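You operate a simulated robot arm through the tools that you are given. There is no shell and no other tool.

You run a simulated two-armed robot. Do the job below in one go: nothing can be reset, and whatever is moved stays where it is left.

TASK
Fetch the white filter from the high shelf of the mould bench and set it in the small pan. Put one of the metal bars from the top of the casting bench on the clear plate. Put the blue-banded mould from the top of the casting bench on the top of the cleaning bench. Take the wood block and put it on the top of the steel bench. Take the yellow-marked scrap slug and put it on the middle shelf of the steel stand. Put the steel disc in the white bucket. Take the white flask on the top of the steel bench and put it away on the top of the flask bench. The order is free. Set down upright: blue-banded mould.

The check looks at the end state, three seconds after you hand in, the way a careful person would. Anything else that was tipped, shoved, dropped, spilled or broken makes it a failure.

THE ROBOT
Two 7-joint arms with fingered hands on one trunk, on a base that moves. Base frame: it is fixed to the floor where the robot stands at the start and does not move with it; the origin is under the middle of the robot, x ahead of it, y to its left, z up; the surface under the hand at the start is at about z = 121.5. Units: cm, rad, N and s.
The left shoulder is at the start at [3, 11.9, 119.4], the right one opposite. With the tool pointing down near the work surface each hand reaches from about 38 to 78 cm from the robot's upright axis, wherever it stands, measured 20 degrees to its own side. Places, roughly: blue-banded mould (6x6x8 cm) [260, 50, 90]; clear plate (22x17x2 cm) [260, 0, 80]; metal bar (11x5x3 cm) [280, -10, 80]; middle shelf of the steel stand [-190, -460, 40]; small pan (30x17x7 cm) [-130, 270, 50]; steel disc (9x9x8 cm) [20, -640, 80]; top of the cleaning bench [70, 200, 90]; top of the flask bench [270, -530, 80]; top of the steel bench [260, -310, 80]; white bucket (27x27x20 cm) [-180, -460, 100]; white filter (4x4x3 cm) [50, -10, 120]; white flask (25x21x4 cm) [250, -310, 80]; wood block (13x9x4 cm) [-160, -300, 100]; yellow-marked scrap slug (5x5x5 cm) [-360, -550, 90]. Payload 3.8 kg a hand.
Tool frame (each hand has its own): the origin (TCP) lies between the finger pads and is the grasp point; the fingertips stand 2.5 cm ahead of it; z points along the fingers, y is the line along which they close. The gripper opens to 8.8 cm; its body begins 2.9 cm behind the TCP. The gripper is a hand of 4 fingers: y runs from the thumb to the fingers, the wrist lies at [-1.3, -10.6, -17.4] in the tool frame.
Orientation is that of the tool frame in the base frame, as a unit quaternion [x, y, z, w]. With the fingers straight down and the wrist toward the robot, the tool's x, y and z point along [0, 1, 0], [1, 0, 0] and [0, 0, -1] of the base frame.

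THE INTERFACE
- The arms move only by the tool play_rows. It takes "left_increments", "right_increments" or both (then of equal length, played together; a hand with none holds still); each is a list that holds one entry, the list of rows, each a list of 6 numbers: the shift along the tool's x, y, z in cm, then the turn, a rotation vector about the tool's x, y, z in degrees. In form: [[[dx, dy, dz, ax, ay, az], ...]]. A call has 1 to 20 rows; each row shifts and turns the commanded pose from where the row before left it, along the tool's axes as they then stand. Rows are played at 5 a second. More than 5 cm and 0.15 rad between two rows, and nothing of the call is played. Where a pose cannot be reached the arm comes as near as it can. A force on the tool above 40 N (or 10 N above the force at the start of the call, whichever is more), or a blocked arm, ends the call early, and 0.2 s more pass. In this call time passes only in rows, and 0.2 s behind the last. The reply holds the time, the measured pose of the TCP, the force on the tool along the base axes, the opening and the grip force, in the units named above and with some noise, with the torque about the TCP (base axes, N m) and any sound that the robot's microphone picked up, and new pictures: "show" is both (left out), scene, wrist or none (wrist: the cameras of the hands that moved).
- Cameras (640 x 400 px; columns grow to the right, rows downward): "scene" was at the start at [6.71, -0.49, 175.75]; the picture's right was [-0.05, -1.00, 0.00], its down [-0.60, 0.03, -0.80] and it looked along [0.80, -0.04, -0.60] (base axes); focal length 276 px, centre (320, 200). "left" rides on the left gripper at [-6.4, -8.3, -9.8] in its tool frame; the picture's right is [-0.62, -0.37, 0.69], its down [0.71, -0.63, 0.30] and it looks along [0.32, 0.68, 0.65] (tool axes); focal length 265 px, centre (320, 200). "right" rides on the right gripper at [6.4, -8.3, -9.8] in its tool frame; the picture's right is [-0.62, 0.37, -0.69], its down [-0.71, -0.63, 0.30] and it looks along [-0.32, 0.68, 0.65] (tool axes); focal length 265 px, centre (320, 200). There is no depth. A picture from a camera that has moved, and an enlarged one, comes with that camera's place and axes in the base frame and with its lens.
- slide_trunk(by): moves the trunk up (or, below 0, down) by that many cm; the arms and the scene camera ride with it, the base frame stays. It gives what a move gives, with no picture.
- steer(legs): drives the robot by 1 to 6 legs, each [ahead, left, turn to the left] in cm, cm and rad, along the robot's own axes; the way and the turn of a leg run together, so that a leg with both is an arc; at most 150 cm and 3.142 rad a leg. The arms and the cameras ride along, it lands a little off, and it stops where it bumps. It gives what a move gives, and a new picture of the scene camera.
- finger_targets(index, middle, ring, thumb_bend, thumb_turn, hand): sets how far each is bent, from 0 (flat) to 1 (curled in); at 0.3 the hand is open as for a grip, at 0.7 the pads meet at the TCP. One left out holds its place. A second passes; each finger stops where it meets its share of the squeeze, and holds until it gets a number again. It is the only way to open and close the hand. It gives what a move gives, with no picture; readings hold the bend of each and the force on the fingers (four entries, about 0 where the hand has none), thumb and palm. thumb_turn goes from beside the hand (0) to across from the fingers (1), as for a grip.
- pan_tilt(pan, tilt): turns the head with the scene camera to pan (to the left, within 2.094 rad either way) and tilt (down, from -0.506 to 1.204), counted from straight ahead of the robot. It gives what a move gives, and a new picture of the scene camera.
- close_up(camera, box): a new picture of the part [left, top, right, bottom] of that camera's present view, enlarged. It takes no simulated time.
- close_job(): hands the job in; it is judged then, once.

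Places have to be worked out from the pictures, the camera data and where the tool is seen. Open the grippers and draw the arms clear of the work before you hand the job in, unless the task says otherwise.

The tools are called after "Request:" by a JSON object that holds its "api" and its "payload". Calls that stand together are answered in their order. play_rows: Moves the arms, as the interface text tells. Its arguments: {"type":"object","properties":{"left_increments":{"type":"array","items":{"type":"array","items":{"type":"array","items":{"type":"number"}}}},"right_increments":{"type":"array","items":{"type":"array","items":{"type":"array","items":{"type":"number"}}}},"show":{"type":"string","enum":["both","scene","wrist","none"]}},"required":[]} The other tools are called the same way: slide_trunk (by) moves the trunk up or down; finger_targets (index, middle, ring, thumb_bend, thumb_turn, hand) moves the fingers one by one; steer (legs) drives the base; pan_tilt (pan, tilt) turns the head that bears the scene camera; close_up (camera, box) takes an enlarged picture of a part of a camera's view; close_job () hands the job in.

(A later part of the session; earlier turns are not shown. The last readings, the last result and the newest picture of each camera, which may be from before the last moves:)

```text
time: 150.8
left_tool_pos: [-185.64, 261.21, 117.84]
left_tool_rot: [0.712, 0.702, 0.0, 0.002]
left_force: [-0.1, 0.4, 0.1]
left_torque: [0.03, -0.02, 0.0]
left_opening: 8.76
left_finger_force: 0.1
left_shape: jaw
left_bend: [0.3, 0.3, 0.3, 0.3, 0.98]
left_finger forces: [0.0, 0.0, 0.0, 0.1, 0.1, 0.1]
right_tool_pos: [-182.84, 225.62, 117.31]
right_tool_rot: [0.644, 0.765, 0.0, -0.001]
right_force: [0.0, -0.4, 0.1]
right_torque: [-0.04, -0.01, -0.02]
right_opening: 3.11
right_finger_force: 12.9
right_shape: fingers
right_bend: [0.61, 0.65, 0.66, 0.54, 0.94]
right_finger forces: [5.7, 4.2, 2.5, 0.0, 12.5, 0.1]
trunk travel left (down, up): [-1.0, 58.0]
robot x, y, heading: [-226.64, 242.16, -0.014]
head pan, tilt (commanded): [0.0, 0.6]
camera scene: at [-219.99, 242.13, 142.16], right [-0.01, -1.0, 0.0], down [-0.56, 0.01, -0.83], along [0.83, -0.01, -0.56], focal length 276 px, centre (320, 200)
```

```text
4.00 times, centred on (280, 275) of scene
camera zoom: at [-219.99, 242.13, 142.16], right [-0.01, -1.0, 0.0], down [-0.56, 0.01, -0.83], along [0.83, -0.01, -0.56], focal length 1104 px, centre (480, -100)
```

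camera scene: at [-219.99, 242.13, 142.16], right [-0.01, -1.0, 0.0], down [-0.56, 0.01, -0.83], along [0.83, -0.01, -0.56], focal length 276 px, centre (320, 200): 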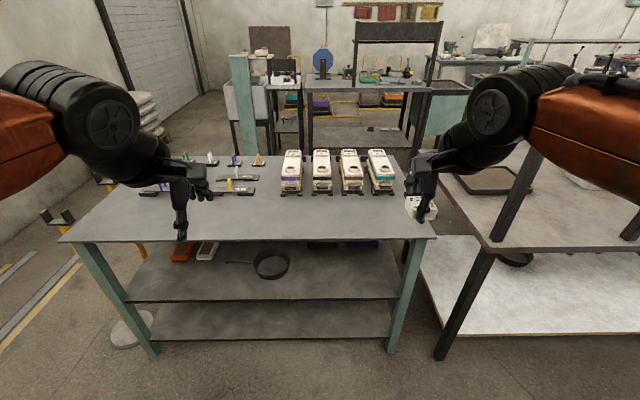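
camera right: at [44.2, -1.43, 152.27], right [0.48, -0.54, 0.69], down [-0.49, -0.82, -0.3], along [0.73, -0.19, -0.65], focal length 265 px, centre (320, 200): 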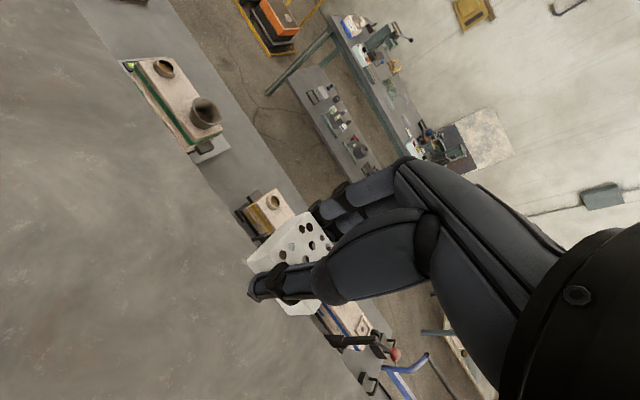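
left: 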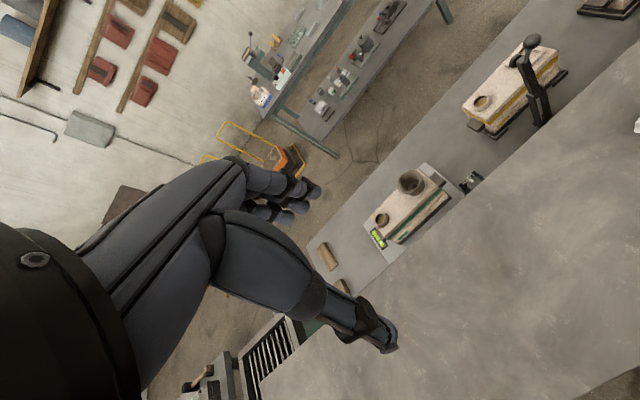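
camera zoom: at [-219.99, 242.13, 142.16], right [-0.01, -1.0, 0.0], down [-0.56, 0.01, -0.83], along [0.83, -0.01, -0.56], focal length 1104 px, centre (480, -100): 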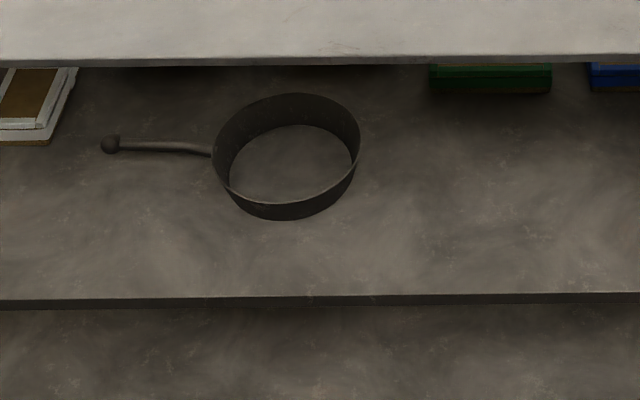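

The pan's centre is about [-135.5, 262], rim near z 54, shelf at z ≈ 50, table back edge at x ≈ -154. I shift left so the pan lies on my right-hand side, keeping distance from the table while I lower and tilt the hand.

Request:
{"api": "steer", "payload": {"legs": [[0, 31, 0.012]]}}

Request:
{"api": "play_rows", "payload": {"right_increments": [[[0, 0, 4, 0, 0, 0], [0, 0, 4, 0, 0, 0], [0, 0, 4, 0, 0, 0], [0, 0, 4, 0, 0, 0], [0, 0, 4, 0, 0, 0], [0, 0, 4, 0, 0, 0], [0, 0, 4, 0, 0, 0], [0, 0, 4, 0, 0, 0], [0, 0, 4, 0, 0, 0], [0, 0, 4, 0, 0, 0]]], "show": "both"}}

```text
time: 152.9
left_tool_pos: [-185.81, 292.99, 117.72]
left_tool_rot: [0.706, 0.709, 0.0, 0.001]
left_force: [-0.4, -0.2, 0.5]
left_torque: [-0.03, 0.0, 0.01]
left_opening: 8.77
left_finger_force: 0.1
left_shape: jaw
left_bend: [0.3, 0.3, 0.3, 0.3, 0.98]
left_finger forces: [0.0, 0.0, 0.0, 0.0, 0.0, 0.0]
right_tool_pos: [-182.35, 257.5, 117.24]
right_tool_rot: [0.637, 0.771, 0.0, 0.0]
right_force: [-0.2, 1.3, -0.6]
right_torque: [-0.03, 0.0, -0.01]
right_opening: 3.09
right_finger_force: 12.5
right_shape: fingers
right_bend: [0.61, 0.65, 0.66, 0.54, 0.94]
right_finger forces: [5.7, 4.3, 2.5, 0.0, 12.6, 0.0]
trunk travel left (down, up): [-1.0, 58.0]
robot x, y, heading: [-226.84, 273.41, -0.0]
head pan, tilt (commanded): [0.0, 0.6]
camera scene: at [-219.86, 273.35, 142.15], right [0.0, -1.0, 0.0], down [-0.57, 0.0, -0.82], along [0.82, 0.0, -0.57], focal length 276 px, centre (320, 200)
```

scene: 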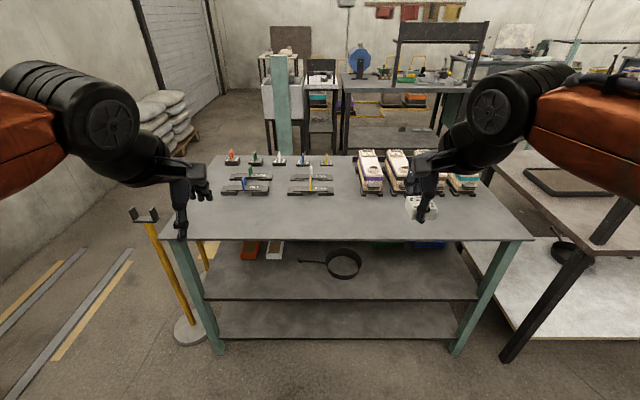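

```text
time: 155.1
left_tool_pos: [-185.82, 292.82, 117.71]
left_tool_rot: [0.707, 0.708, 0.0, 0.0]
left_force: [0.4, -0.1, -0.5]
left_torque: [-0.01, 0.01, -0.02]
left_opening: 8.76
left_finger_force: 0.1
left_shape: jaw
left_bend: [0.3, 0.3, 0.3, 0.3, 0.98]
left_finger forces: [0.0, 0.0, 0.0, 0.0, 0.1, 0.1]
right_tool_pos: [-182.34, 257.31, 77.31]
right_tool_rot: [0.637, 0.771, 0.0, -0.001]
right_force: [-0.4, -0.5, 0.1]
right_torque: [0.03, -0.01, 0.02]
right_opening: 3.06
right_finger_force: 12.3
right_shape: fingers
right_bend: [0.61, 0.65, 0.66, 0.54, 0.94]
right_finger forces: [5.8, 4.0, 2.5, 0.0, 12.5, 0.0]
trunk travel left (down, up): [-1.0, 58.0]
robot x, y, heading: [-226.9, 273.26, 0.004]
head pan, tilt (commanded): [0.0, 0.6]
camera scene: at [-219.8, 273.15, 142.15], right [0.0, -1.0, 0.0], down [-0.57, 0.0, -0.82], along [0.82, 0.0, -0.57], focal length 276 px, centre (320, 200)
camera right: at [-191.74, 262.05, 87.27], right [0.48, -0.54, 0.69], down [-0.48, -0.82, -0.31], along [0.73, -0.19, -0.65], focal length 265 px, centre (320, 200)
```

scene: 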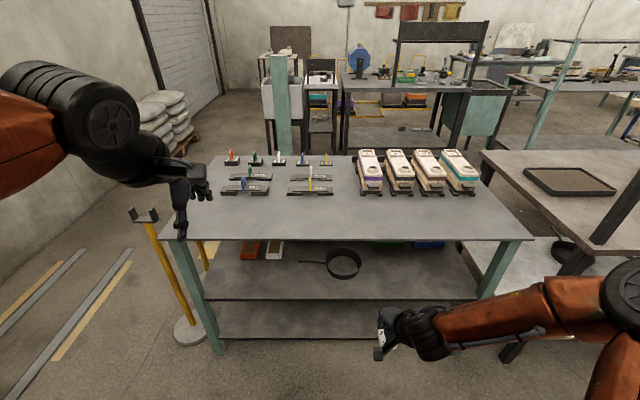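
right: 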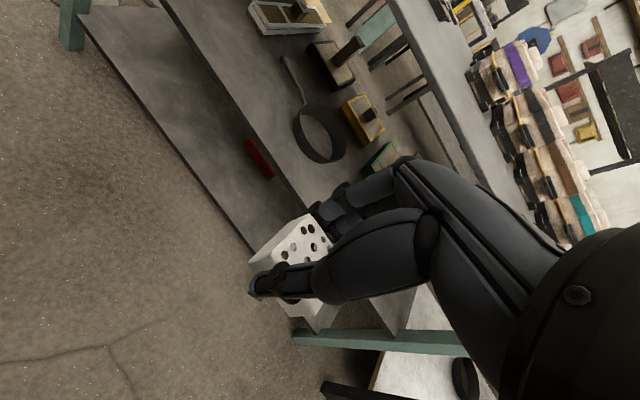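

The right arm reaches low fine. I lower to z ≈ 63 and pitch the hand 35° forward, still well clear of the table.

Request:
{"api": "play_rows", "payload": {"right_increments": [[[0, 0, 4, 0, 0, 0], [0, 0, 4, 0, 0, 0], [0, 0, 4, 0, 0, 0], [0, 0, 2.3, 0, 0, 0], [0, 0, 0, -7, 0, 0], [0, 0, 0, -7, 0, 0], [0, 0, 0, -7, 0, 0], [0, 0, 0, -7, 0, 0], [0, 0, 0, -7, 0, 0]]], "show": "both"}}

```text
time: 157.1
left_tool_pos: [-185.8, 292.86, 117.73]
left_tool_rot: [0.706, 0.709, 0.001, 0.002]
left_force: [-0.9, 0.5, 0.3]
left_torque: [0.03, -0.02, -0.01]
left_opening: 8.79
left_finger_force: 0.0
left_shape: jaw
left_bend: [0.3, 0.3, 0.3, 0.3, 0.98]
left_finger forces: [0.0, 0.0, 0.0, 0.0, 0.1, 0.1]
right_tool_pos: [-181.44, 252.07, 65.6]
right_tool_rot: [0.597, 0.758, 0.217, 0.15]
right_force: [-1.1, 0.3, -1.0]
right_torque: [0.02, 0.0, 0.0]
right_opening: 3.05
right_finger_force: 12.4
right_shape: fingers
right_bend: [0.61, 0.65, 0.66, 0.54, 0.94]
right_finger forces: [5.8, 4.0, 2.3, 0.0, 12.4, 0.0]
right hand out of reach, approached as far as the arm can: row 5, 6, 7, 8, 9
trunk travel left (down, up): [-1.0, 58.0]
robot x, y, heading: [-226.3, 273.39, 0.006]
head pan, tilt (commanded): [0.0, 0.6]
camera scene: at [-219.87, 273.21, 142.15], right [0.0, -1.0, 0.0], down [-0.56, 0.0, -0.83], along [0.82, 0.0, -0.57], focal length 276 px, centre (320, 200)
camera right: at [-194.8, 255.34, 70.15], right [0.12, -0.63, 0.76], down [-0.21, -0.77, -0.61], along [0.97, -0.08, -0.23], focal length 265 px, centre (320, 200)
```

scene: 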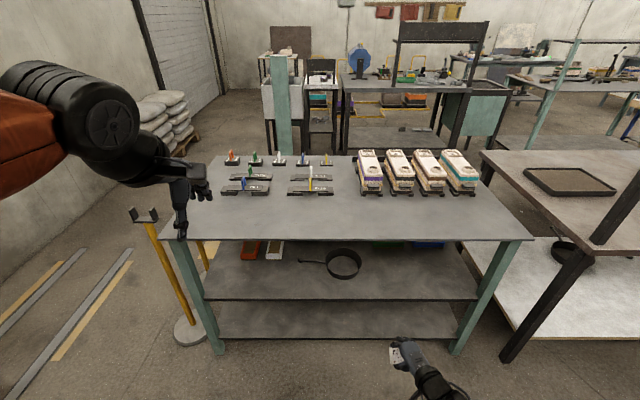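
right: 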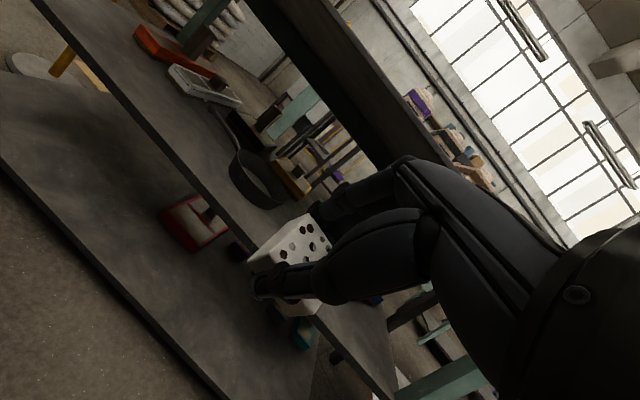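

That pose was slightly too close to the body to reach exactly. I extend the hand forward, still short of the table edge, where the tilt should be reachable.

Request:
{"api": "play_rows", "payload": {"right_increments": [[[0.5, 3.0, 2.1, 0, 0, 0], [0.5, 3.0, 2.1, 0, 0, 0], [0.5, 3.0, 2.1, 0, 0, 0], [0.5, 3.0, 2.1, 0, 0, 0]]], "show": "both"}}

```text
time: 158.1
left_tool_pos: [-185.79, 292.97, 117.67]
left_tool_rot: [0.707, 0.708, -0.001, 0.001]
left_force: [-0.5, 0.6, -0.9]
left_torque: [0.02, -0.02, 0.02]
left_opening: 8.77
left_finger_force: 0.1
left_shape: jaw
left_bend: [0.3, 0.3, 0.3, 0.3, 0.98]
left_finger forces: [0.0, 0.0, 0.1, 0.1, 0.0, 0.0]
right_tool_pos: [-167.2, 254.79, 65.81]
right_tool_rot: [0.598, 0.757, 0.216, 0.15]
right_force: [-0.4, -0.7, -0.7]
right_torque: [-0.01, 0.01, 0.0]
right_opening: 3.04
right_finger_force: 12.9
right_shape: fingers
right_bend: [0.61, 0.65, 0.66, 0.54, 0.94]
right_finger forces: [5.9, 4.0, 2.4, 0.0, 12.4, 0.1]
right hand out of reach, approached as far as the arm can: row 1, 2, 3, 4
trunk travel left (down, up): [-1.0, 58.0]
robot x, y, heading: [-226.61, 273.59, 0.001]
head pan, tilt (commanded): [0.0, 0.6]
camera scene: at [-219.81, 273.25, 142.15], right [0.0, -1.0, 0.0], down [-0.57, 0.0, -0.82], along [0.82, 0.0, -0.57], focal length 276 px, centre (320, 200)
camera right: at [-180.53, 258.1, 70.26], right [0.12, -0.63, 0.76], down [-0.21, -0.77, -0.6], along [0.97, -0.09, -0.23], focal length 265 px, centre (320, 200)
```

scene: 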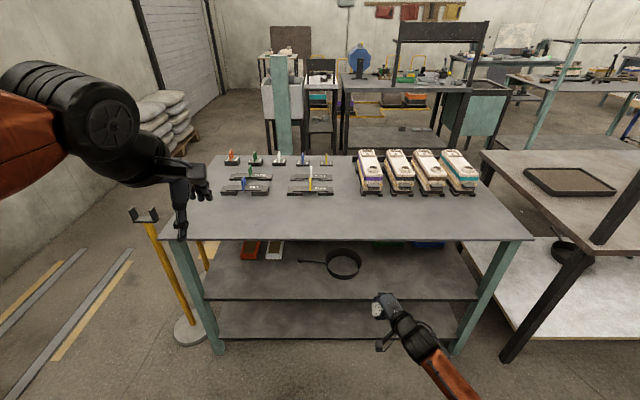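
right: 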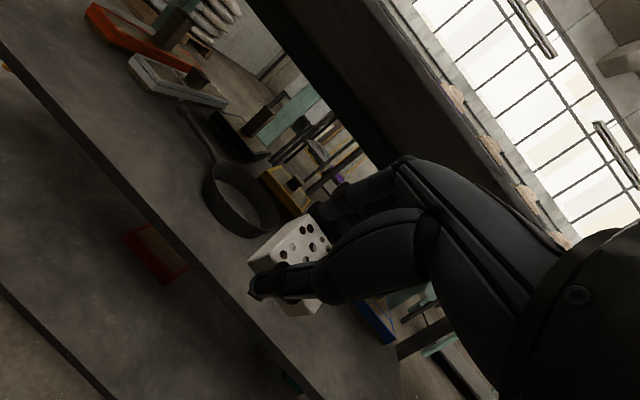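

The wrist is near a joint limit with the hand pointing straight ahead while the forearm comes in from the right. I yaw the hand counter-clockwise to line it up with the forearm.

Request:
{"api": "play_rows", "payload": {"right_increments": [[[0, 0, 0, 0, 3.6, -5.6], [0, 0, 0, 0, 3.6, -5.6], [0, 0, 0, 0, 3.6, -5.6]]], "show": "scene"}}

```text
time: 158.9
left_tool_pos: [-185.78, 292.95, 117.7]
left_tool_rot: [0.705, 0.709, 0.0, 0.001]
left_force: [-0.2, -0.3, -0.6]
left_torque: [0.03, -0.03, -0.03]
left_opening: 8.78
left_finger_force: 0.0
left_shape: jaw
left_bend: [0.3, 0.3, 0.3, 0.3, 0.98]
left_finger forces: [0.0, 0.0, 0.0, 0.0, 0.1, 0.0]
right_tool_pos: [-167.32, 254.86, 65.86]
right_tool_rot: [0.461, 0.846, 0.246, 0.112]
right_force: [-0.2, 0.4, 0.1]
right_torque: [0.01, -0.01, -0.01]
right_opening: 3.02
right_finger_force: 12.1
right_shape: fingers
right_bend: [0.61, 0.65, 0.66, 0.54, 0.94]
right_finger forces: [5.8, 4.0, 2.3, 0.0, 12.3, 0.1]
trunk travel left (down, up): [-1.0, 58.0]
robot x, y, heading: [-226.79, 273.35, 0.005]
head pan, tilt (commanded): [0.0, 0.6]
camera scene: at [-219.82, 273.25, 142.15], right [0.0, -1.0, 0.0], down [-0.57, 0.0, -0.82], along [0.82, 0.0, -0.57], focal length 276 px, centre (320, 200)
```

scene: 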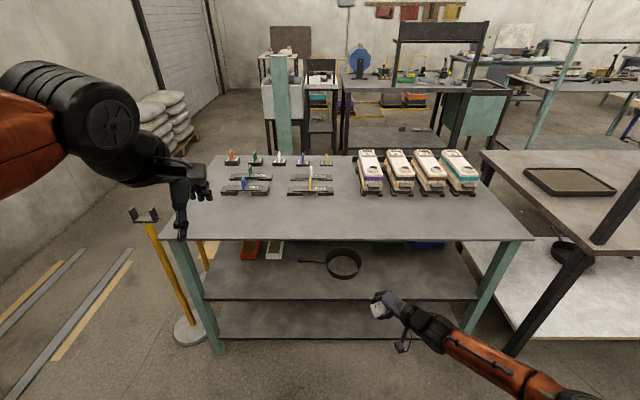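

Now the pose is reached: hand tilted about 31°, azimuth about 35°, at [-167, 255, 66]. I lower it to z ≈ 61 so the wrist stays under the table top, then drive forward so the hand slides in above the shelf.

Request:
{"api": "play_rows", "payload": {"right_increments": [[[-0.1, -1.3, 2.14, 0, 0, 0], [-0.1, -1.3, 2.14, 0, 0, 0]]], "show": "none"}}

Request:
{"api": "steer", "payload": {"legs": [[13, 3, 0]]}}

Request:
{"api": "play_rows", "payload": {"right_increments": [[[0, 0, 0.1, 0, 0, 0]]], "show": "wrist"}}

```text
time: 159.5
left_tool_pos: [-185.73, 293.01, 117.76]
left_tool_rot: [0.706, 0.708, 0.0, 0.001]
left_force: [0.2, -0.1, -0.3]
left_torque: [0.01, -0.02, 0.0]
left_opening: 8.75
left_finger_force: 0.1
left_shape: jaw
left_bend: [0.3, 0.3, 0.3, 0.3, 0.98]
left_finger forces: [0.0, 0.0, 0.0, 0.1, 0.0, 0.0]
right_tool_pos: [-167.08, 254.83, 60.81]
right_tool_rot: [0.46, 0.845, 0.248, 0.112]
right_force: [0.7, 0.6, -0.3]
right_torque: [-0.05, 0.0, 0.02]
right_opening: 3.04
right_finger_force: 12.4
right_shape: fingers
right_bend: [0.61, 0.65, 0.67, 0.54, 0.94]
right_finger forces: [5.8, 4.0, 2.3, 0.1, 12.3, 0.0]
trunk travel left (down, up): [-1.0, 58.0]
robot x, y, heading: [-226.42, 273.09, 0.005]
head pan, tilt (commanded): [0.0, 0.6]
```

```text
time: 160.8
left_tool_pos: [-172.5, 296.01, 117.78]
left_tool_rot: [0.707, 0.708, 0.0, 0.0]
left_force: [-0.4, 0.2, 0.1]
left_torque: [0.05, 0.02, 0.0]
left_opening: 8.75
left_finger_force: 0.1
left_shape: jaw
left_bend: [0.3, 0.3, 0.3, 0.3, 0.98]
left_finger forces: [0.1, 0.0, 0.0, 0.0, 0.0, 0.0]
right_tool_pos: [-153.95, 258.0, 60.69]
right_tool_rot: [0.46, 0.846, 0.247, 0.112]
right_force: [-0.5, -0.2, -0.5]
right_torque: [0.0, -0.01, 0.01]
right_opening: 3.09
right_finger_force: 12.4
right_shape: fingers
right_bend: [0.61, 0.65, 0.66, 0.54, 0.94]
right_finger forces: [5.9, 4.1, 2.4, 0.0, 12.4, 0.0]
trunk travel left (down, up): [-1.0, 58.0]
robot x, y, heading: [-213.78, 276.21, -0.0]
head pan, tilt (commanded): [0.0, 0.6]
camera scene: at [-206.56, 276.28, 142.14], right [0.0, -1.0, 0.0], down [-0.57, 0.0, -0.82], along [0.82, 0.0, -0.57], focal length 276 px, centre (320, 200)
```

scene: 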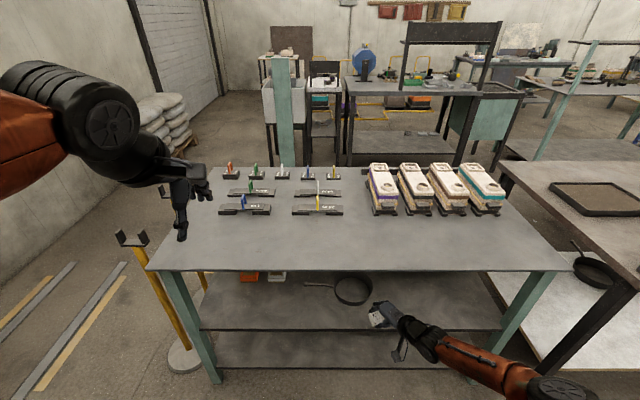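

```text
time: 161.2
left_tool_pos: [-172.54, 295.87, 117.74]
left_tool_rot: [0.706, 0.708, 0.0, 0.001]
left_force: [-0.1, -0.5, 0.1]
left_torque: [-0.01, -0.01, 0.02]
left_opening: 8.79
left_finger_force: 0.0
left_shape: jaw
left_bend: [0.3, 0.3, 0.3, 0.3, 0.98]
left_finger forces: [0.0, 0.0, 0.0, 0.0, 0.0, 0.0]
right_tool_pos: [-153.98, 257.91, 60.72]
right_tool_rot: [0.46, 0.846, 0.247, 0.111]
right_force: [-0.3, -0.1, -1.4]
right_torque: [0.0, 0.02, -0.01]
right_opening: 3.08
right_finger_force: 12.3
right_shape: fingers
right_bend: [0.61, 0.65, 0.67, 0.54, 0.94]
right_finger forces: [5.8, 4.0, 2.3, 0.0, 12.3, 0.2]
trunk travel left (down, up): [-1.0, 58.0]
robot x, y, heading: [-213.89, 276.35, 0.003]
head pan, tilt (commanded): [0.0, 0.6]
camera right: at [-167.55, 256.52, 65.05], right [0.32, -0.57, 0.76], down [0.06, -0.79, -0.62], along [0.95, 0.25, -0.22], focal length 265 px, centre (320, 200)
```

right: 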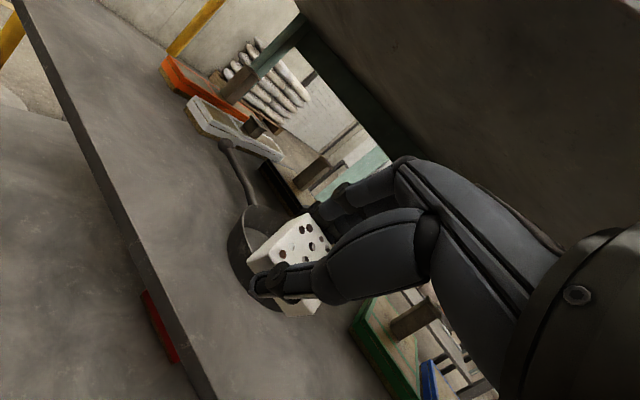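

The hand is about to enter over the shelf edge with good clearance; the pan lies straight ahead. I drive 12 cm more.

Request:
{"api": "steer", "payload": {"legs": [[12, 2, 0]]}}

Request:
{"api": "play_rows", "payload": {"right_increments": [[[0, 0, 0.1, 0, 0, 0]]], "show": "both"}}

```text
time: 162.5
left_tool_pos: [-160.47, 298.0, 117.6]
left_tool_rot: [0.707, 0.707, 0.0, 0.001]
left_force: [-0.4, 0.1, 0.2]
left_torque: [0.0, -0.01, 0.0]
left_opening: 8.78
left_finger_force: 0.1
left_shape: jaw
left_bend: [0.3, 0.3, 0.3, 0.3, 0.98]
left_finger forces: [0.1, 0.1, 0.0, 0.1, 0.0, 0.1]
right_tool_pos: [-141.84, 260.05, 60.61]
right_tool_rot: [0.461, 0.845, 0.246, 0.111]
right_force: [0.7, 0.5, -0.8]
right_torque: [-0.01, 0.0, 0.01]
right_opening: 3.05
right_finger_force: 11.9
right_shape: fingers
right_bend: [0.61, 0.65, 0.67, 0.54, 0.94]
right_finger forces: [5.9, 4.0, 2.3, 0.0, 12.5, 0.0]
trunk travel left (down, up): [-1.0, 58.0]
robot x, y, heading: [-201.95, 278.16, 0.003]
head pan, tilt (commanded): [0.0, 0.6]
camera scene: at [-194.58, 278.34, 142.14], right [0.0, -1.0, 0.0], down [-0.57, 0.0, -0.82], along [0.82, 0.0, -0.57], focal length 276 px, centre (320, 200)
```

scene: 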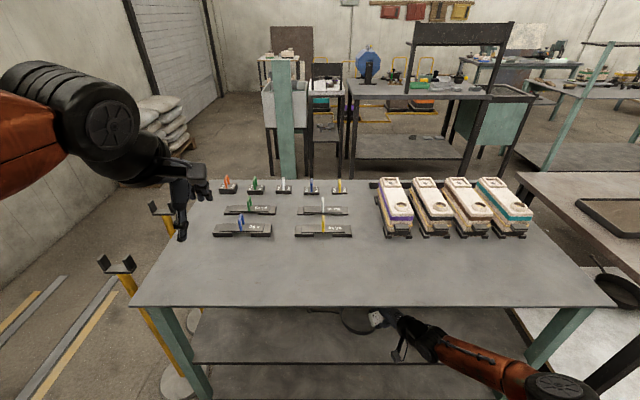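

```text
time: 162.9
left_tool_pos: [-160.56, 297.87, 117.58]
left_tool_rot: [0.706, 0.708, 0.0, 0.0]
left_force: [0.0, -0.1, 0.9]
left_torque: [0.02, 0.02, 0.01]
left_opening: 8.78
left_finger_force: 0.1
left_shape: jaw
left_bend: [0.3, 0.3, 0.3, 0.3, 0.98]
left_finger forces: [0.0, 0.1, 0.0, 0.0, 0.0, 0.0]
right_tool_pos: [-141.93, 259.99, 60.56]
right_tool_rot: [0.461, 0.845, 0.246, 0.111]
right_force: [-0.9, -0.5, -0.1]
right_torque: [-0.01, -0.01, -0.03]
right_opening: 3.08
right_finger_force: 11.9
right_shape: fingers
right_bend: [0.61, 0.65, 0.67, 0.54, 0.94]
right_finger forces: [5.9, 4.0, 2.1, 0.0, 12.3, 0.1]
trunk travel left (down, up): [-1.0, 58.0]
robot x, y, heading: [-201.36, 278.48, 0.005]
head pan, tilt (commanded): [0.0, 0.6]
camera scene: at [-194.7, 278.33, 142.15], right [0.0, -1.0, 0.0], down [-0.57, 0.0, -0.82], along [0.82, 0.0, -0.57], focal length 276 px, centre (320, 200)
camera right: at [-155.55, 258.53, 64.89], right [0.32, -0.57, 0.76], down [0.06, -0.79, -0.61], along [0.95, 0.24, -0.22], focal length 265 px, centre (320, 200)
```

scene: 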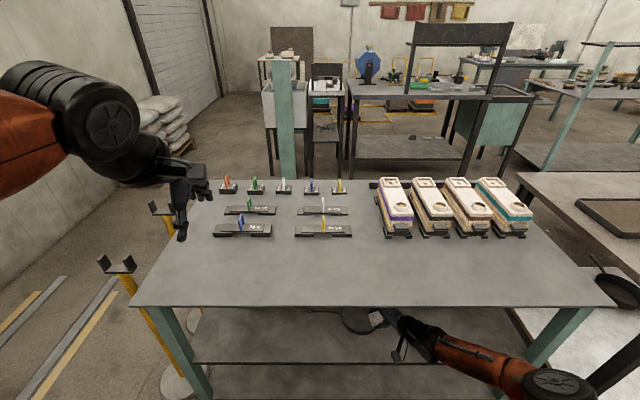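
right: 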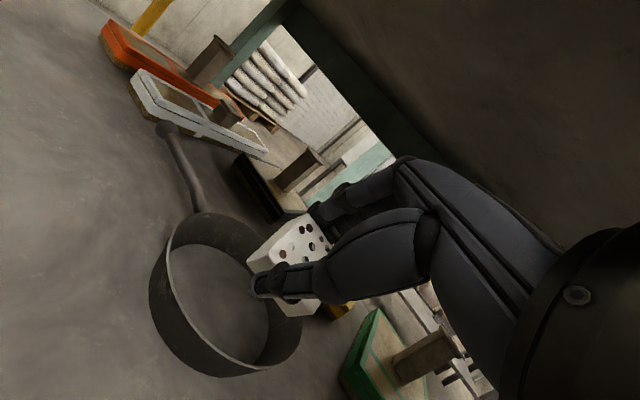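

The filter is over the near part of the pan; by the wrist picture the pan centre is about [-137, 262]. I move 4 cm further in and then check.

Request:
{"api": "play_rows", "payload": {"right_increments": [[[-0.56, 1.9, 1.13, 0, 0, 0], [-0.56, 1.9, 1.13, 0, 0, 0]]], "show": "both"}}

Request:
{"api": "close_up", "payload": {"camera": "scene", "box": [300, 300, 420, 375]}}

```text
time: 163.5
left_tool_pos: [-160.69, 298.02, 117.79]
left_tool_rot: [0.706, 0.708, -0.001, 0.001]
left_force: [-0.8, -0.1, -0.3]
left_torque: [0.03, 0.02, -0.02]
left_opening: 8.75
left_finger_force: 0.2
left_shape: jaw
left_bend: [0.3, 0.3, 0.3, 0.3, 0.98]
left_finger forces: [0.1, 0.0, 0.0, 0.1, 0.0, 0.0]
right_tool_pos: [-137.59, 261.38, 60.67]
right_tool_rot: [0.461, 0.845, 0.247, 0.112]
right_force: [0.0, 0.8, -0.2]
right_torque: [0.01, -0.01, -0.03]
right_opening: 3.05
right_finger_force: 11.8
right_shape: fingers
right_bend: [0.61, 0.65, 0.67, 0.54, 0.94]
right_finger forces: [5.8, 4.0, 2.3, 0.1, 12.3, 0.0]
trunk travel left (down, up): [-1.0, 58.0]
robot x, y, heading: [-201.38, 278.51, 0.004]
head pan, tilt (commanded): [0.0, 0.6]
camera scene: at [-194.71, 278.35, 142.15], right [0.0, -1.0, 0.0], down [-0.57, 0.0, -0.82], along [0.82, 0.0, -0.57], focal length 276 px, centre (320, 200)
camera right: at [-151.17, 260.02, 64.98], right [0.32, -0.57, 0.76], down [0.06, -0.79, -0.61], along [0.95, 0.24, -0.21], focal length 265 px, centre (320, 200)
```

scene: 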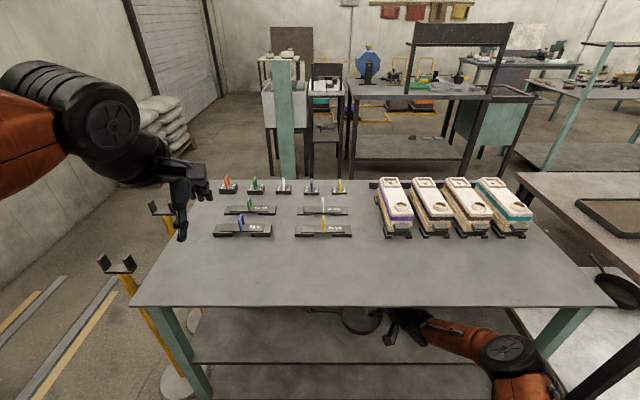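
right: 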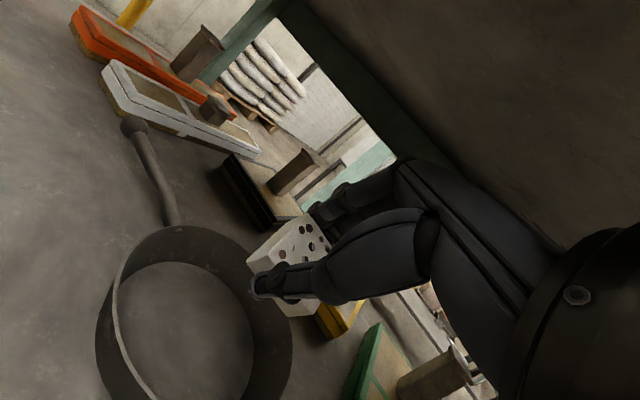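

```text
5.33 times, centred on (360, 338) of scene
camera zoom: at [-194.71, 278.35, 142.15], right [0.0, -1.0, 0.0], down [-0.57, 0.0, -0.82], along [0.82, 0.0, -0.57], focal length 1472 px, centre (107, -533)
```

zoom: 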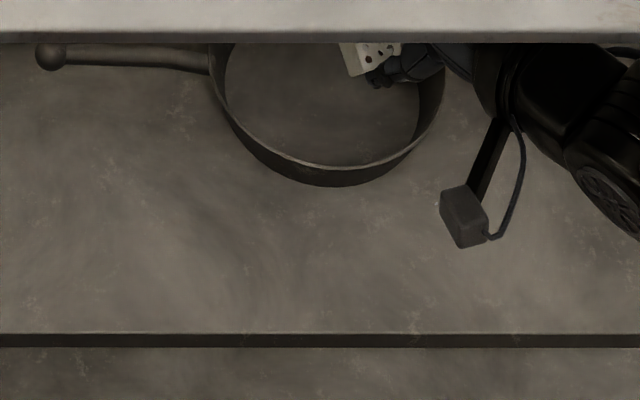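

The filter sits over the pan's middle (pan centre about [-136.5, 263]). I lower it in small steps.

Request:
{"api": "play_rows", "payload": {"right_increments": [[[0.4, 0.25, 0.3, 0, 0, 0], [-0.08, -1.04, 1.71, 0, 0, 0], [-0.04, -0.6, 1.0, 0, 0, 0], [-0.04, -0.5, 0.8, 0, 0, 0]]], "show": "wrist"}}

Request:
{"api": "close_up", "payload": {"camera": "scene", "box": [300, 300, 420, 375]}}

```text
time: 164.5
left_tool_pos: [-160.69, 297.99, 117.6]
left_tool_rot: [0.707, 0.708, -0.001, 0.001]
left_force: [-0.2, 0.4, 0.6]
left_torque: [-0.02, 0.0, 0.0]
left_opening: 8.75
left_finger_force: 0.1
left_shape: jaw
left_bend: [0.3, 0.3, 0.3, 0.3, 0.98]
left_finger forces: [0.0, 0.1, 0.1, 0.0, 0.0, 0.0]
right_tool_pos: [-137.49, 261.98, 56.45]
right_tool_rot: [0.461, 0.845, 0.248, 0.112]
right_force: [-0.7, 0.7, 0.1]
right_torque: [-0.01, -0.02, -0.03]
right_opening: 3.05
right_finger_force: 12.4
right_shape: fingers
right_bend: [0.61, 0.65, 0.67, 0.54, 0.94]
right_finger forces: [5.9, 4.0, 2.2, 0.1, 12.1, 0.1]
trunk travel left (down, up): [-1.0, 58.0]
robot x, y, heading: [-201.43, 278.6, -0.002]
head pan, tilt (commanded): [0.0, 0.6]
camera right: at [-151.03, 260.51, 60.73], right [0.32, -0.57, 0.76], down [0.06, -0.79, -0.62], along [0.95, 0.25, -0.21], focal length 265 px, centre (320, 200)
```

right: 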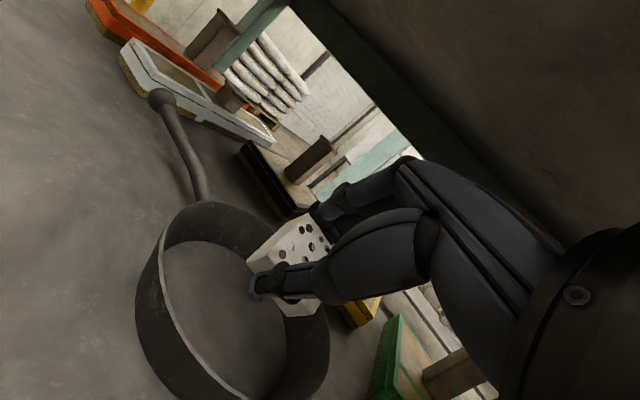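

```text
5.33 times, centred on (360, 338) of scene
camera zoom: at [-194.73, 278.33, 142.15], right [0.0, -1.0, 0.0], down [-0.57, 0.0, -0.82], along [0.82, 0.0, -0.57], focal length 1472 px, centre (107, -533)
```

zoom: 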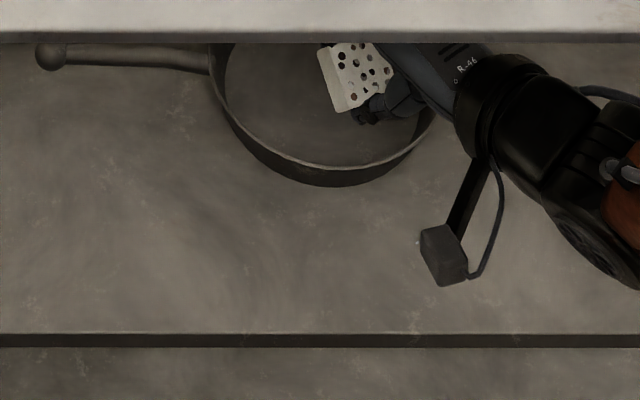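

The filter is inside the pan's rim, not touching yet. I lower another 0.8 cm and open the fingers.

Request:
{"api": "play_rows", "payload": {"right_increments": [[[-0.03, -0.42, 0.68, 0, 0, 0]]], "show": "none"}}

Request:
{"api": "finger_targets", "payload": {"hand": "right", "index": 0.42, "middle": 0.42, "ring": 0.42, "thumb_bend": 0.45}}

Request:
{"api": "close_up", "payload": {"camera": "scene", "box": [300, 300, 420, 375]}}

Request:
{"api": "close_up", "payload": {"camera": "right", "box": [100, 150, 420, 400]}}

```text
time: 164.9
left_tool_pos: [-160.61, 298.0, 117.63]
left_tool_rot: [0.706, 0.708, -0.002, 0.0]
left_force: [-0.6, -0.5, 0.1]
left_torque: [0.01, -0.01, 0.0]
left_opening: 8.76
left_finger_force: 0.1
left_shape: jaw
left_bend: [0.3, 0.3, 0.3, 0.3, 0.98]
left_finger forces: [0.0, 0.0, 0.1, 0.0, 0.0, 0.1]
right_tool_pos: [-137.33, 261.99, 55.55]
right_tool_rot: [0.461, 0.845, 0.246, 0.112]
right_force: [-0.5, 0.7, -0.5]
right_torque: [0.0, -0.01, 0.0]
right_opening: 3.06
right_finger_force: 12.1
right_shape: fingers
right_bend: [0.61, 0.65, 0.67, 0.54, 0.94]
right_finger forces: [5.9, 3.9, 2.2, 0.1, 12.2, 0.0]
trunk travel left (down, up): [-1.0, 58.0]
robot x, y, heading: [-201.33, 278.42, 0.004]
head pan, tilt (commanded): [0.0, 0.6]
```

```text
time: 165.9
left_tool_pos: [-160.67, 298.02, 117.78]
left_tool_rot: [0.707, 0.707, 0.0, 0.001]
left_force: [0.0, 0.1, 0.6]
left_torque: [-0.01, 0.02, -0.03]
left_opening: 8.77
left_finger_force: 0.0
left_shape: jaw
left_bend: [0.3, 0.3, 0.3, 0.3, 0.98]
left_finger forces: [0.0, 0.0, 0.0, 0.0, 0.0, 0.0]
right_tool_pos: [-137.37, 261.94, 55.65]
right_tool_rot: [0.461, 0.845, 0.247, 0.111]
right_force: [0.1, 0.1, -0.9]
right_torque: [0.0, 0.02, -0.02]
right_opening: 5.56
right_finger_force: 0.1
right_shape: fingers
right_bend: [0.42, 0.42, 0.42, 0.45, 0.97]
right_finger forces: [0.1, 0.0, 0.0, 0.0, 0.0, 0.1]
trunk travel left (down, up): [-1.0, 58.0]
robot x, y, heading: [-201.7, 278.42, 0.004]
head pan, tilt (commanded): [0.0, 0.6]
```

```text
5.33 times, centred on (360, 338) of scene
camera zoom: at [-194.73, 278.33, 142.15], right [0.0, -1.0, 0.0], down [-0.57, 0.0, -0.82], along [0.82, 0.0, -0.57], focal length 1472 px, centre (107, -533)
```

zoom: 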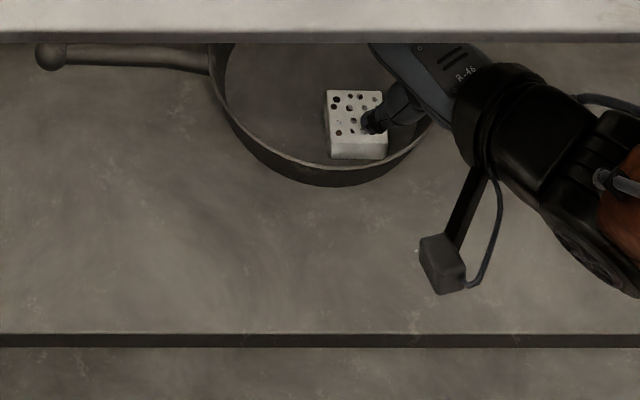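

```text
1.60 times, centred on (260, 275) of right
camera zoom: at [-151.07, 260.49, 59.92], right [0.32, -0.57, 0.76], down [0.06, -0.79, -0.61], along [0.95, 0.25, -0.21], focal length 425 px, centre (416, 80)
```

zoom: 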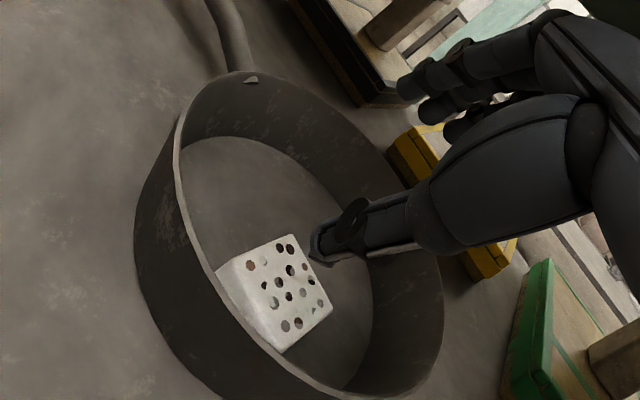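

The filter lies flat in the pan. I raise the hand straight up 5 cm, then back the base out.

Request:
{"api": "play_rows", "payload": {"right_increments": [[[0.04, 0.52, -0.86, 0, 0, 0], [0.07, 1.04, -1.71, 0, 0, 0], [0.07, 1.04, -1.71, 0, 0, 0]]], "show": "wrist"}}

Request:
{"api": "steer", "payload": {"legs": [[-30, 0, 0]]}}

Request:
{"api": "close_up", "payload": {"camera": "scene", "box": [270, 220, 430, 320]}}

```text
time: 166.7
left_tool_pos: [-160.64, 297.94, 117.68]
left_tool_rot: [0.707, 0.707, 0.001, 0.001]
left_force: [1.0, -0.1, -0.7]
left_torque: [0.0, -0.03, 0.01]
left_opening: 8.77
left_finger_force: 0.0
left_shape: jaw
left_bend: [0.3, 0.3, 0.3, 0.3, 0.98]
left_finger forces: [0.1, 0.0, 0.0, 0.0, 0.1, 0.1]
right_tool_pos: [-137.53, 261.96, 60.49]
right_tool_rot: [0.461, 0.845, 0.247, 0.112]
right_force: [0.9, 0.9, -0.5]
right_torque: [0.02, 0.0, 0.04]
right_opening: 5.53
right_finger_force: 0.1
right_shape: fingers
right_bend: [0.42, 0.42, 0.42, 0.45, 0.97]
right_finger forces: [0.1, 0.0, 0.0, 0.0, 0.0, 0.1]
trunk travel left (down, up): [-1.0, 58.0]
robot x, y, heading: [-201.73, 278.33, 0.004]
head pan, tilt (commanded): [0.0, 0.6]
camera right: at [-151.25, 260.51, 64.97], right [0.32, -0.57, 0.76], down [0.06, -0.79, -0.62], along [0.95, 0.25, -0.22], focal length 265 px, centre (320, 200)
```

right: 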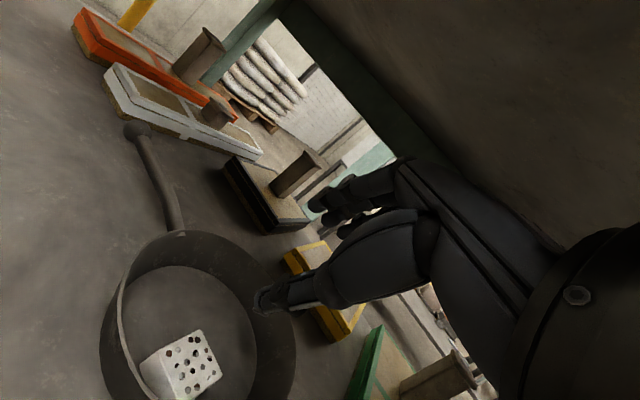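

```text
time: 168.7
left_tool_pos: [-190.97, 297.71, 117.66]
left_tool_rot: [0.706, 0.708, 0.0, 0.001]
left_force: [0.8, 0.3, 0.4]
left_torque: [0.0, 0.01, -0.03]
left_opening: 8.75
left_finger_force: 0.1
left_shape: jaw
left_bend: [0.3, 0.3, 0.3, 0.3, 0.98]
left_finger forces: [0.0, 0.0, 0.1, 0.1, 0.0, 0.0]
right_tool_pos: [-167.83, 261.78, 60.7]
right_tool_rot: [0.461, 0.845, 0.247, 0.112]
right_force: [-0.4, 0.6, 0.6]
right_torque: [0.02, -0.03, 0.04]
right_opening: 5.54
right_finger_force: 0.0
right_shape: fingers
right_bend: [0.42, 0.42, 0.42, 0.45, 0.97]
right_finger forces: [0.0, 0.0, 0.0, 0.0, 0.0, 0.0]
trunk travel left (down, up): [-1.0, 58.0]
robot x, y, heading: [-231.69, 278.35, 0.003]
head pan, tilt (commanded): [0.0, 0.6]
camera scene: at [-225.02, 278.23, 142.16], right [0.0, -1.0, 0.0], down [-0.56, 0.0, -0.83], along [0.83, 0.0, -0.56], focal length 276 px, centre (320, 200)
```

scene: 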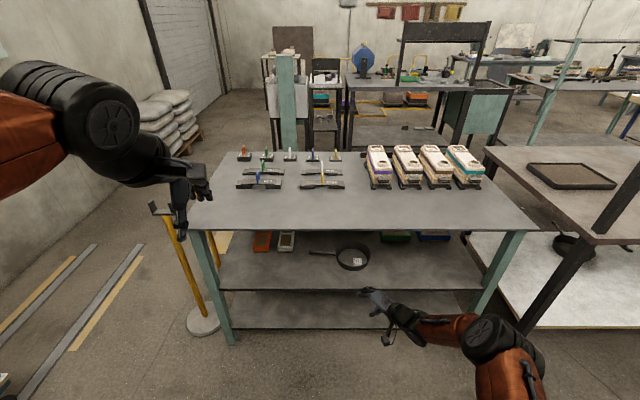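

```text
4.00 times, centred on (350, 270) of scene
camera zoom: at [-225.02, 278.23, 142.16], right [0.0, -1.0, 0.0], down [-0.56, 0.0, -0.83], along [0.83, 0.0, -0.56], focal length 1104 px, centre (200, -80)
```

zoom: 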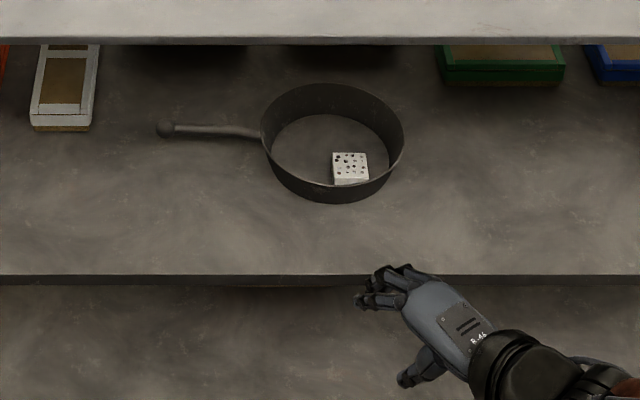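

The filter lies flat in the pan and the hand is out. I level the hand, turn it straight and raise it back to travel height.

Request:
{"api": "play_rows", "payload": {"right_increments": [[[0, 0, 0, 7.5, 0, 0], [0, 0, 0, 7.5, 0, 0], [0, 0, 0, 7.5, 0, 0], [0, 0, 0, 7.5, 0, 0], [0, 0, -4.5, 0, 0, 6], [0, 0, -4.5, 0, 0, 6], [0, 0, -4.5, 0, 0, 6], [0, 0, -4.5, 0, 0, 6], [0, 0, -4.5, 0, 0, 6], [0, 0, -4.5, 0, 0, 3], [0, 0, -4.5, 0, 0, 0], [0, 0, -4.5, 0, 0, 0], [0, 0, -4.5, 0, 0, 0], [0, 0, -4.5, 0, 0, 0], [0, -3, -4, 0, 0, 0], [0, -4, -2, 0, 0, 0], [0, -4, -2, 0, 0, 0]]], "show": "scene"}}

Request:
{"api": "finger_targets", "payload": {"hand": "right", "index": 0.3, "middle": 0.3, "ring": 0.3, "thumb_bend": 0.3}}

Request:
{"api": "slide_trunk", "payload": {"by": 34}}

```text
time: 172.3
left_tool_pos: [-190.87, 297.88, 117.77]
left_tool_rot: [0.707, 0.708, 0.0, 0.0]
left_force: [-0.8, 0.3, 0.4]
left_torque: [0.02, 0.02, 0.0]
left_opening: 8.78
left_finger_force: 0.0
left_shape: jaw
left_bend: [0.3, 0.3, 0.3, 0.3, 0.98]
left_finger forces: [0.0, 0.0, 0.1, 0.0, 0.1, 0.0]
right_tool_pos: [-179.03, 259.25, 113.48]
right_tool_rot: [0.705, 0.709, 0.016, -0.017]
right_force: [0.6, -0.1, -0.6]
right_torque: [0.0, 0.0, 0.05]
right_opening: 5.56
right_finger_force: 0.0
right_shape: fingers
right_bend: [0.42, 0.42, 0.42, 0.45, 0.97]
right_finger forces: [0.0, 0.0, 0.0, 0.0, 0.0, 0.1]
trunk travel left (down, up): [-1.0, 58.0]
robot x, y, heading: [-232.0, 278.24, 0.004]
head pan, tilt (commanded): [0.0, 0.6]
camera scene: at [-225.04, 278.26, 142.16], right [0.0, -1.0, 0.0], down [-0.56, 0.0, -0.83], along [0.83, 0.0, -0.56], focal length 276 px, centre (320, 200)
```

scene: 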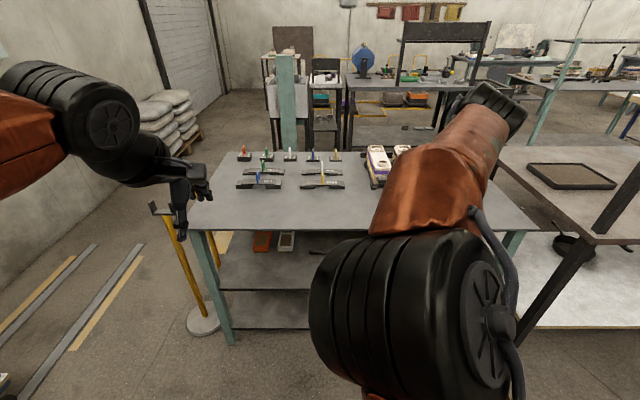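

```text
time: 173.3
left_tool_pos: [-190.97, 297.81, 117.83]
left_tool_rot: [0.706, 0.708, 0.0, 0.0]
left_force: [-0.1, -0.5, 0.0]
left_torque: [0.0, -0.01, -0.01]
left_opening: 8.76
left_finger_force: 0.0
left_shape: jaw
left_bend: [0.3, 0.3, 0.3, 0.3, 0.98]
left_finger forces: [0.1, 0.1, 0.1, 0.0, 0.0, 0.0]
right_tool_pos: [-178.9, 259.3, 113.3]
right_tool_rot: [0.705, 0.709, 0.016, -0.017]
right_force: [-0.1, -0.5, -0.2]
right_torque: [-0.01, 0.02, -0.03]
right_opening: 8.46
right_finger_force: 0.1
right_shape: fingers
right_bend: [0.3, 0.3, 0.3, 0.3, 0.97]
right_finger forces: [0.0, 0.1, 0.1, 0.0, 0.0, 0.1]
trunk travel left (down, up): [-1.0, 58.0]
robot x, y, heading: [-231.82, 278.24, 0.002]
head pan, tilt (commanded): [0.0, 0.6]
```

```text
time: 176.6
left_tool_pos: [-190.93, 297.81, 151.69]
left_tool_rot: [0.706, 0.708, -0.001, 0.001]
left_force: [-0.2, -0.7, 0.4]
left_torque: [-0.03, 0.01, 0.0]
left_opening: 8.78
left_finger_force: 0.0
left_shape: jaw
left_bend: [0.3, 0.3, 0.3, 0.3, 0.98]
left_finger forces: [0.1, 0.1, 0.0, 0.1, 0.0, 0.0]
right_tool_pos: [-178.84, 259.24, 147.27]
right_tool_rot: [0.705, 0.709, 0.016, -0.017]
right_force: [-0.1, 0.5, -0.5]
right_torque: [-0.02, 0.0, 0.01]
right_opening: 8.41
right_finger_force: 0.0
right_shape: fingers
right_bend: [0.3, 0.3, 0.3, 0.3, 0.97]
right_finger forces: [0.0, 0.0, 0.0, 0.0, 0.1, 0.0]
trunk travel left (down, up): [-35.0, 24.0]
robot x, y, heading: [-231.23, 278.67, 0.001]
head pan, tilt (commanded): [0.0, 0.6]
```

The right arm came back with its elbow in a different, raised posture. I look at how it stands now.

Request:
{"api": "pan_tilt", "payload": {"pan": -0.3, "tilt": 0.6}}

Request:
{"api": "close_up", "payload": {"camera": "right", "box": [0, 0, 640, 400]}}

Request:
{"api": "close_up", "payload": {"camera": "left", "box": [0, 0, 640, 400]}}

```text
time: 177.4
left_tool_pos: [-190.81, 297.8, 151.65]
left_tool_rot: [0.707, 0.708, -0.001, 0.001]
left_force: [-0.3, 0.2, 0.2]
left_torque: [-0.01, 0.02, -0.01]
left_opening: 8.76
left_finger_force: 0.1
left_shape: jaw
left_bend: [0.3, 0.3, 0.3, 0.3, 0.98]
left_finger forces: [0.0, 0.0, 0.0, 0.1, 0.0, 0.0]
right_tool_pos: [-178.8, 259.35, 147.32]
right_tool_rot: [0.704, 0.71, 0.015, -0.018]
right_force: [0.2, 0.6, 0.9]
right_torque: [0.01, -0.01, 0.03]
right_opening: 8.43
right_finger_force: 0.1
right_shape: fingers
right_bend: [0.3, 0.3, 0.3, 0.3, 0.97]
right_finger forces: [0.0, 0.1, 0.0, 0.0, 0.0, 0.1]
trunk travel left (down, up): [-35.0, 24.0]
robot x, y, heading: [-232.1, 278.51, -0.003]
head pan, tilt (commanded): [-0.3, 0.6]
camera scene: at [-225.32, 275.64, 176.15], right [-0.29, -0.96, 0.0], down [-0.54, 0.17, -0.82], along [0.79, -0.24, -0.57], focal length 276 px, centre (320, 200)
```

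scene: 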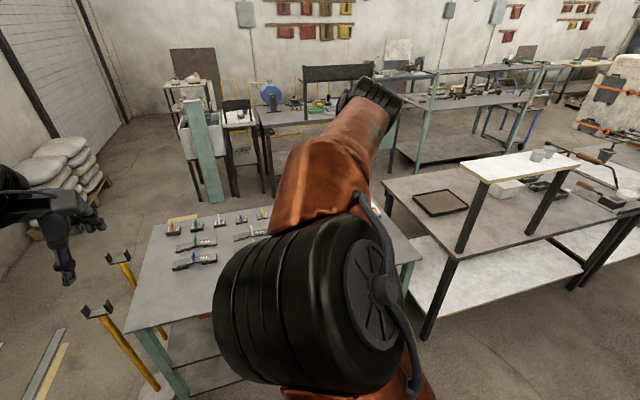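

```text
1.00 times, centred on (320, 200) of right (not enlarged: the box is as wide or as high as the picture)
camera zoom: at [-187.19, 265.23, 157.55], right [0.37, -0.65, 0.66], down [-0.63, -0.7, -0.34], along [0.68, -0.29, -0.67], focal length 265 px, centre (320, 200)
```

zoom: 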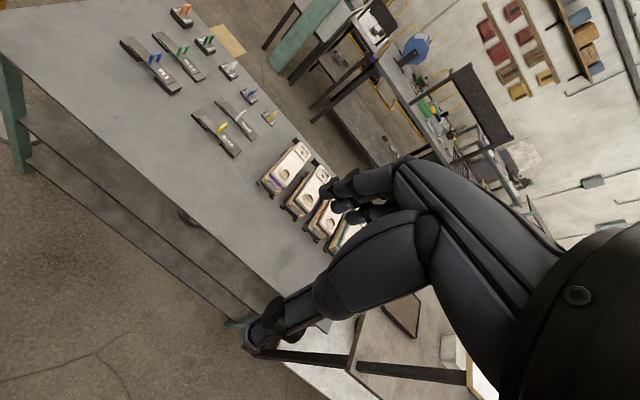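

```text
1.00 times, centred on (320, 200) of left (not enlarged: the box is as wide or as high as the picture)
camera zoom: at [-199.19, 291.47, 161.37], right [-0.37, -0.62, -0.69], down [-0.63, 0.71, -0.31], along [0.68, 0.32, -0.65], focal length 265 px, centre (320, 200)
```

zoom: 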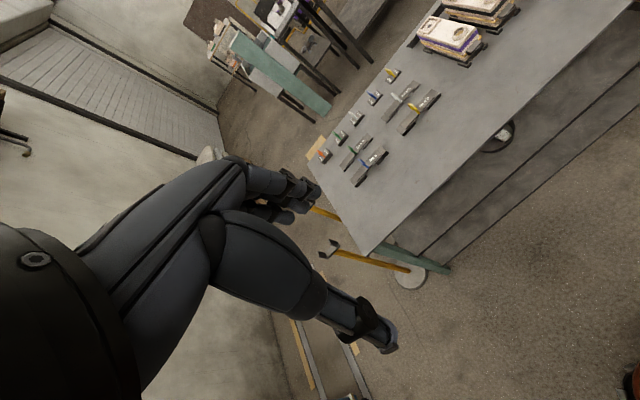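

The right elbow is raised in front of the camera. I try swinging the hand outward to the right to bring the elbow back down to the side.

Request:
{"api": "play_rows", "payload": {"right_increments": [[[-4, 0, 0, 0, 0, 0], [-4, 0, 0, 0, 0, 0], [-4, 0, 0, 0, 0, 0], [-4, 0, 0, 0, 0, 0], [-4, 0, 0, 0, 0, 0], [-4, -1, 0, 0, 0, 0], [-4, -2, 0, 0, 0, 0], [-4, -2, 0, 0, 0, 0]]], "show": "scene"}}

```text
time: 179.2
left_tool_pos: [-190.88, 297.65, 151.83]
left_tool_rot: [0.707, 0.707, 0.001, 0.001]
left_force: [-0.4, -0.2, 0.4]
left_torque: [0.02, 0.02, -0.03]
left_opening: 8.75
left_finger_force: 0.2
left_shape: jaw
left_bend: [0.3, 0.3, 0.3, 0.3, 0.98]
left_finger forces: [0.0, 0.1, 0.1, 0.1, 0.0, 0.0]
right_tool_pos: [-183.68, 226.87, 145.77]
right_tool_rot: [0.704, 0.71, 0.017, -0.018]
right_force: [0.4, -0.4, -0.4]
right_torque: [-0.01, -0.02, 0.04]
right_opening: 8.44
right_finger_force: 0.1
right_shape: fingers
right_bend: [0.3, 0.3, 0.3, 0.3, 0.97]
right_finger forces: [0.0, 0.0, 0.0, 0.1, 0.0, 0.0]
trunk travel left (down, up): [-35.0, 24.0]
robot x, y, heading: [-231.84, 278.28, 0.002]
head pan, tilt (commanded): [-0.3, 0.6]
camera scene: at [-225.36, 275.39, 176.15], right [-0.29, -0.96, 0.0], down [-0.54, 0.17, -0.82], along [0.79, -0.24, -0.57], focal length 276 px, centre (320, 200)
```

scene: 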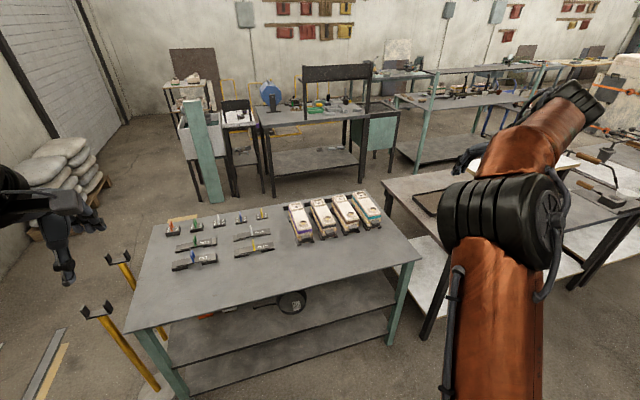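

The arm is still in the flipped posture. I retrace the earlier motion loop in reverse (lower, yaw, pitch, yaw back, level) to bring the elbow back out, staying clear of the table.

Request:
{"api": "play_rows", "payload": {"right_increments": [[[3, 1, 4, 0, 0, 0], [3, 1, 4, 0, 0, 0], [3, 1, 4, 0, 0, 0], [3, 1, 4, 0, 0, 0], [3, 1, 4, 0, 0, 0], [3, 0, 4, 0, 0, 0], [2, 0, 4.5, 0, 0, -6], [2, 0, 4.5, 0, 0, -6], [0, 0, 4.5, 0, 0, -6], [0, 0, 4.5, 0, 0, -6], [0, 0, 4.5, 0, 0, -6], [0, 0, 0, -7.5, 0, 0], [0, 0, 0, -7.5, 0, 0], [0, 0, 0, -7.5, 0, 0], [0, 0, 0, -7.5, 0, 0]]], "show": "scene"}}

```text
refused: row 1 steps farther than a row can; nothing moved
```

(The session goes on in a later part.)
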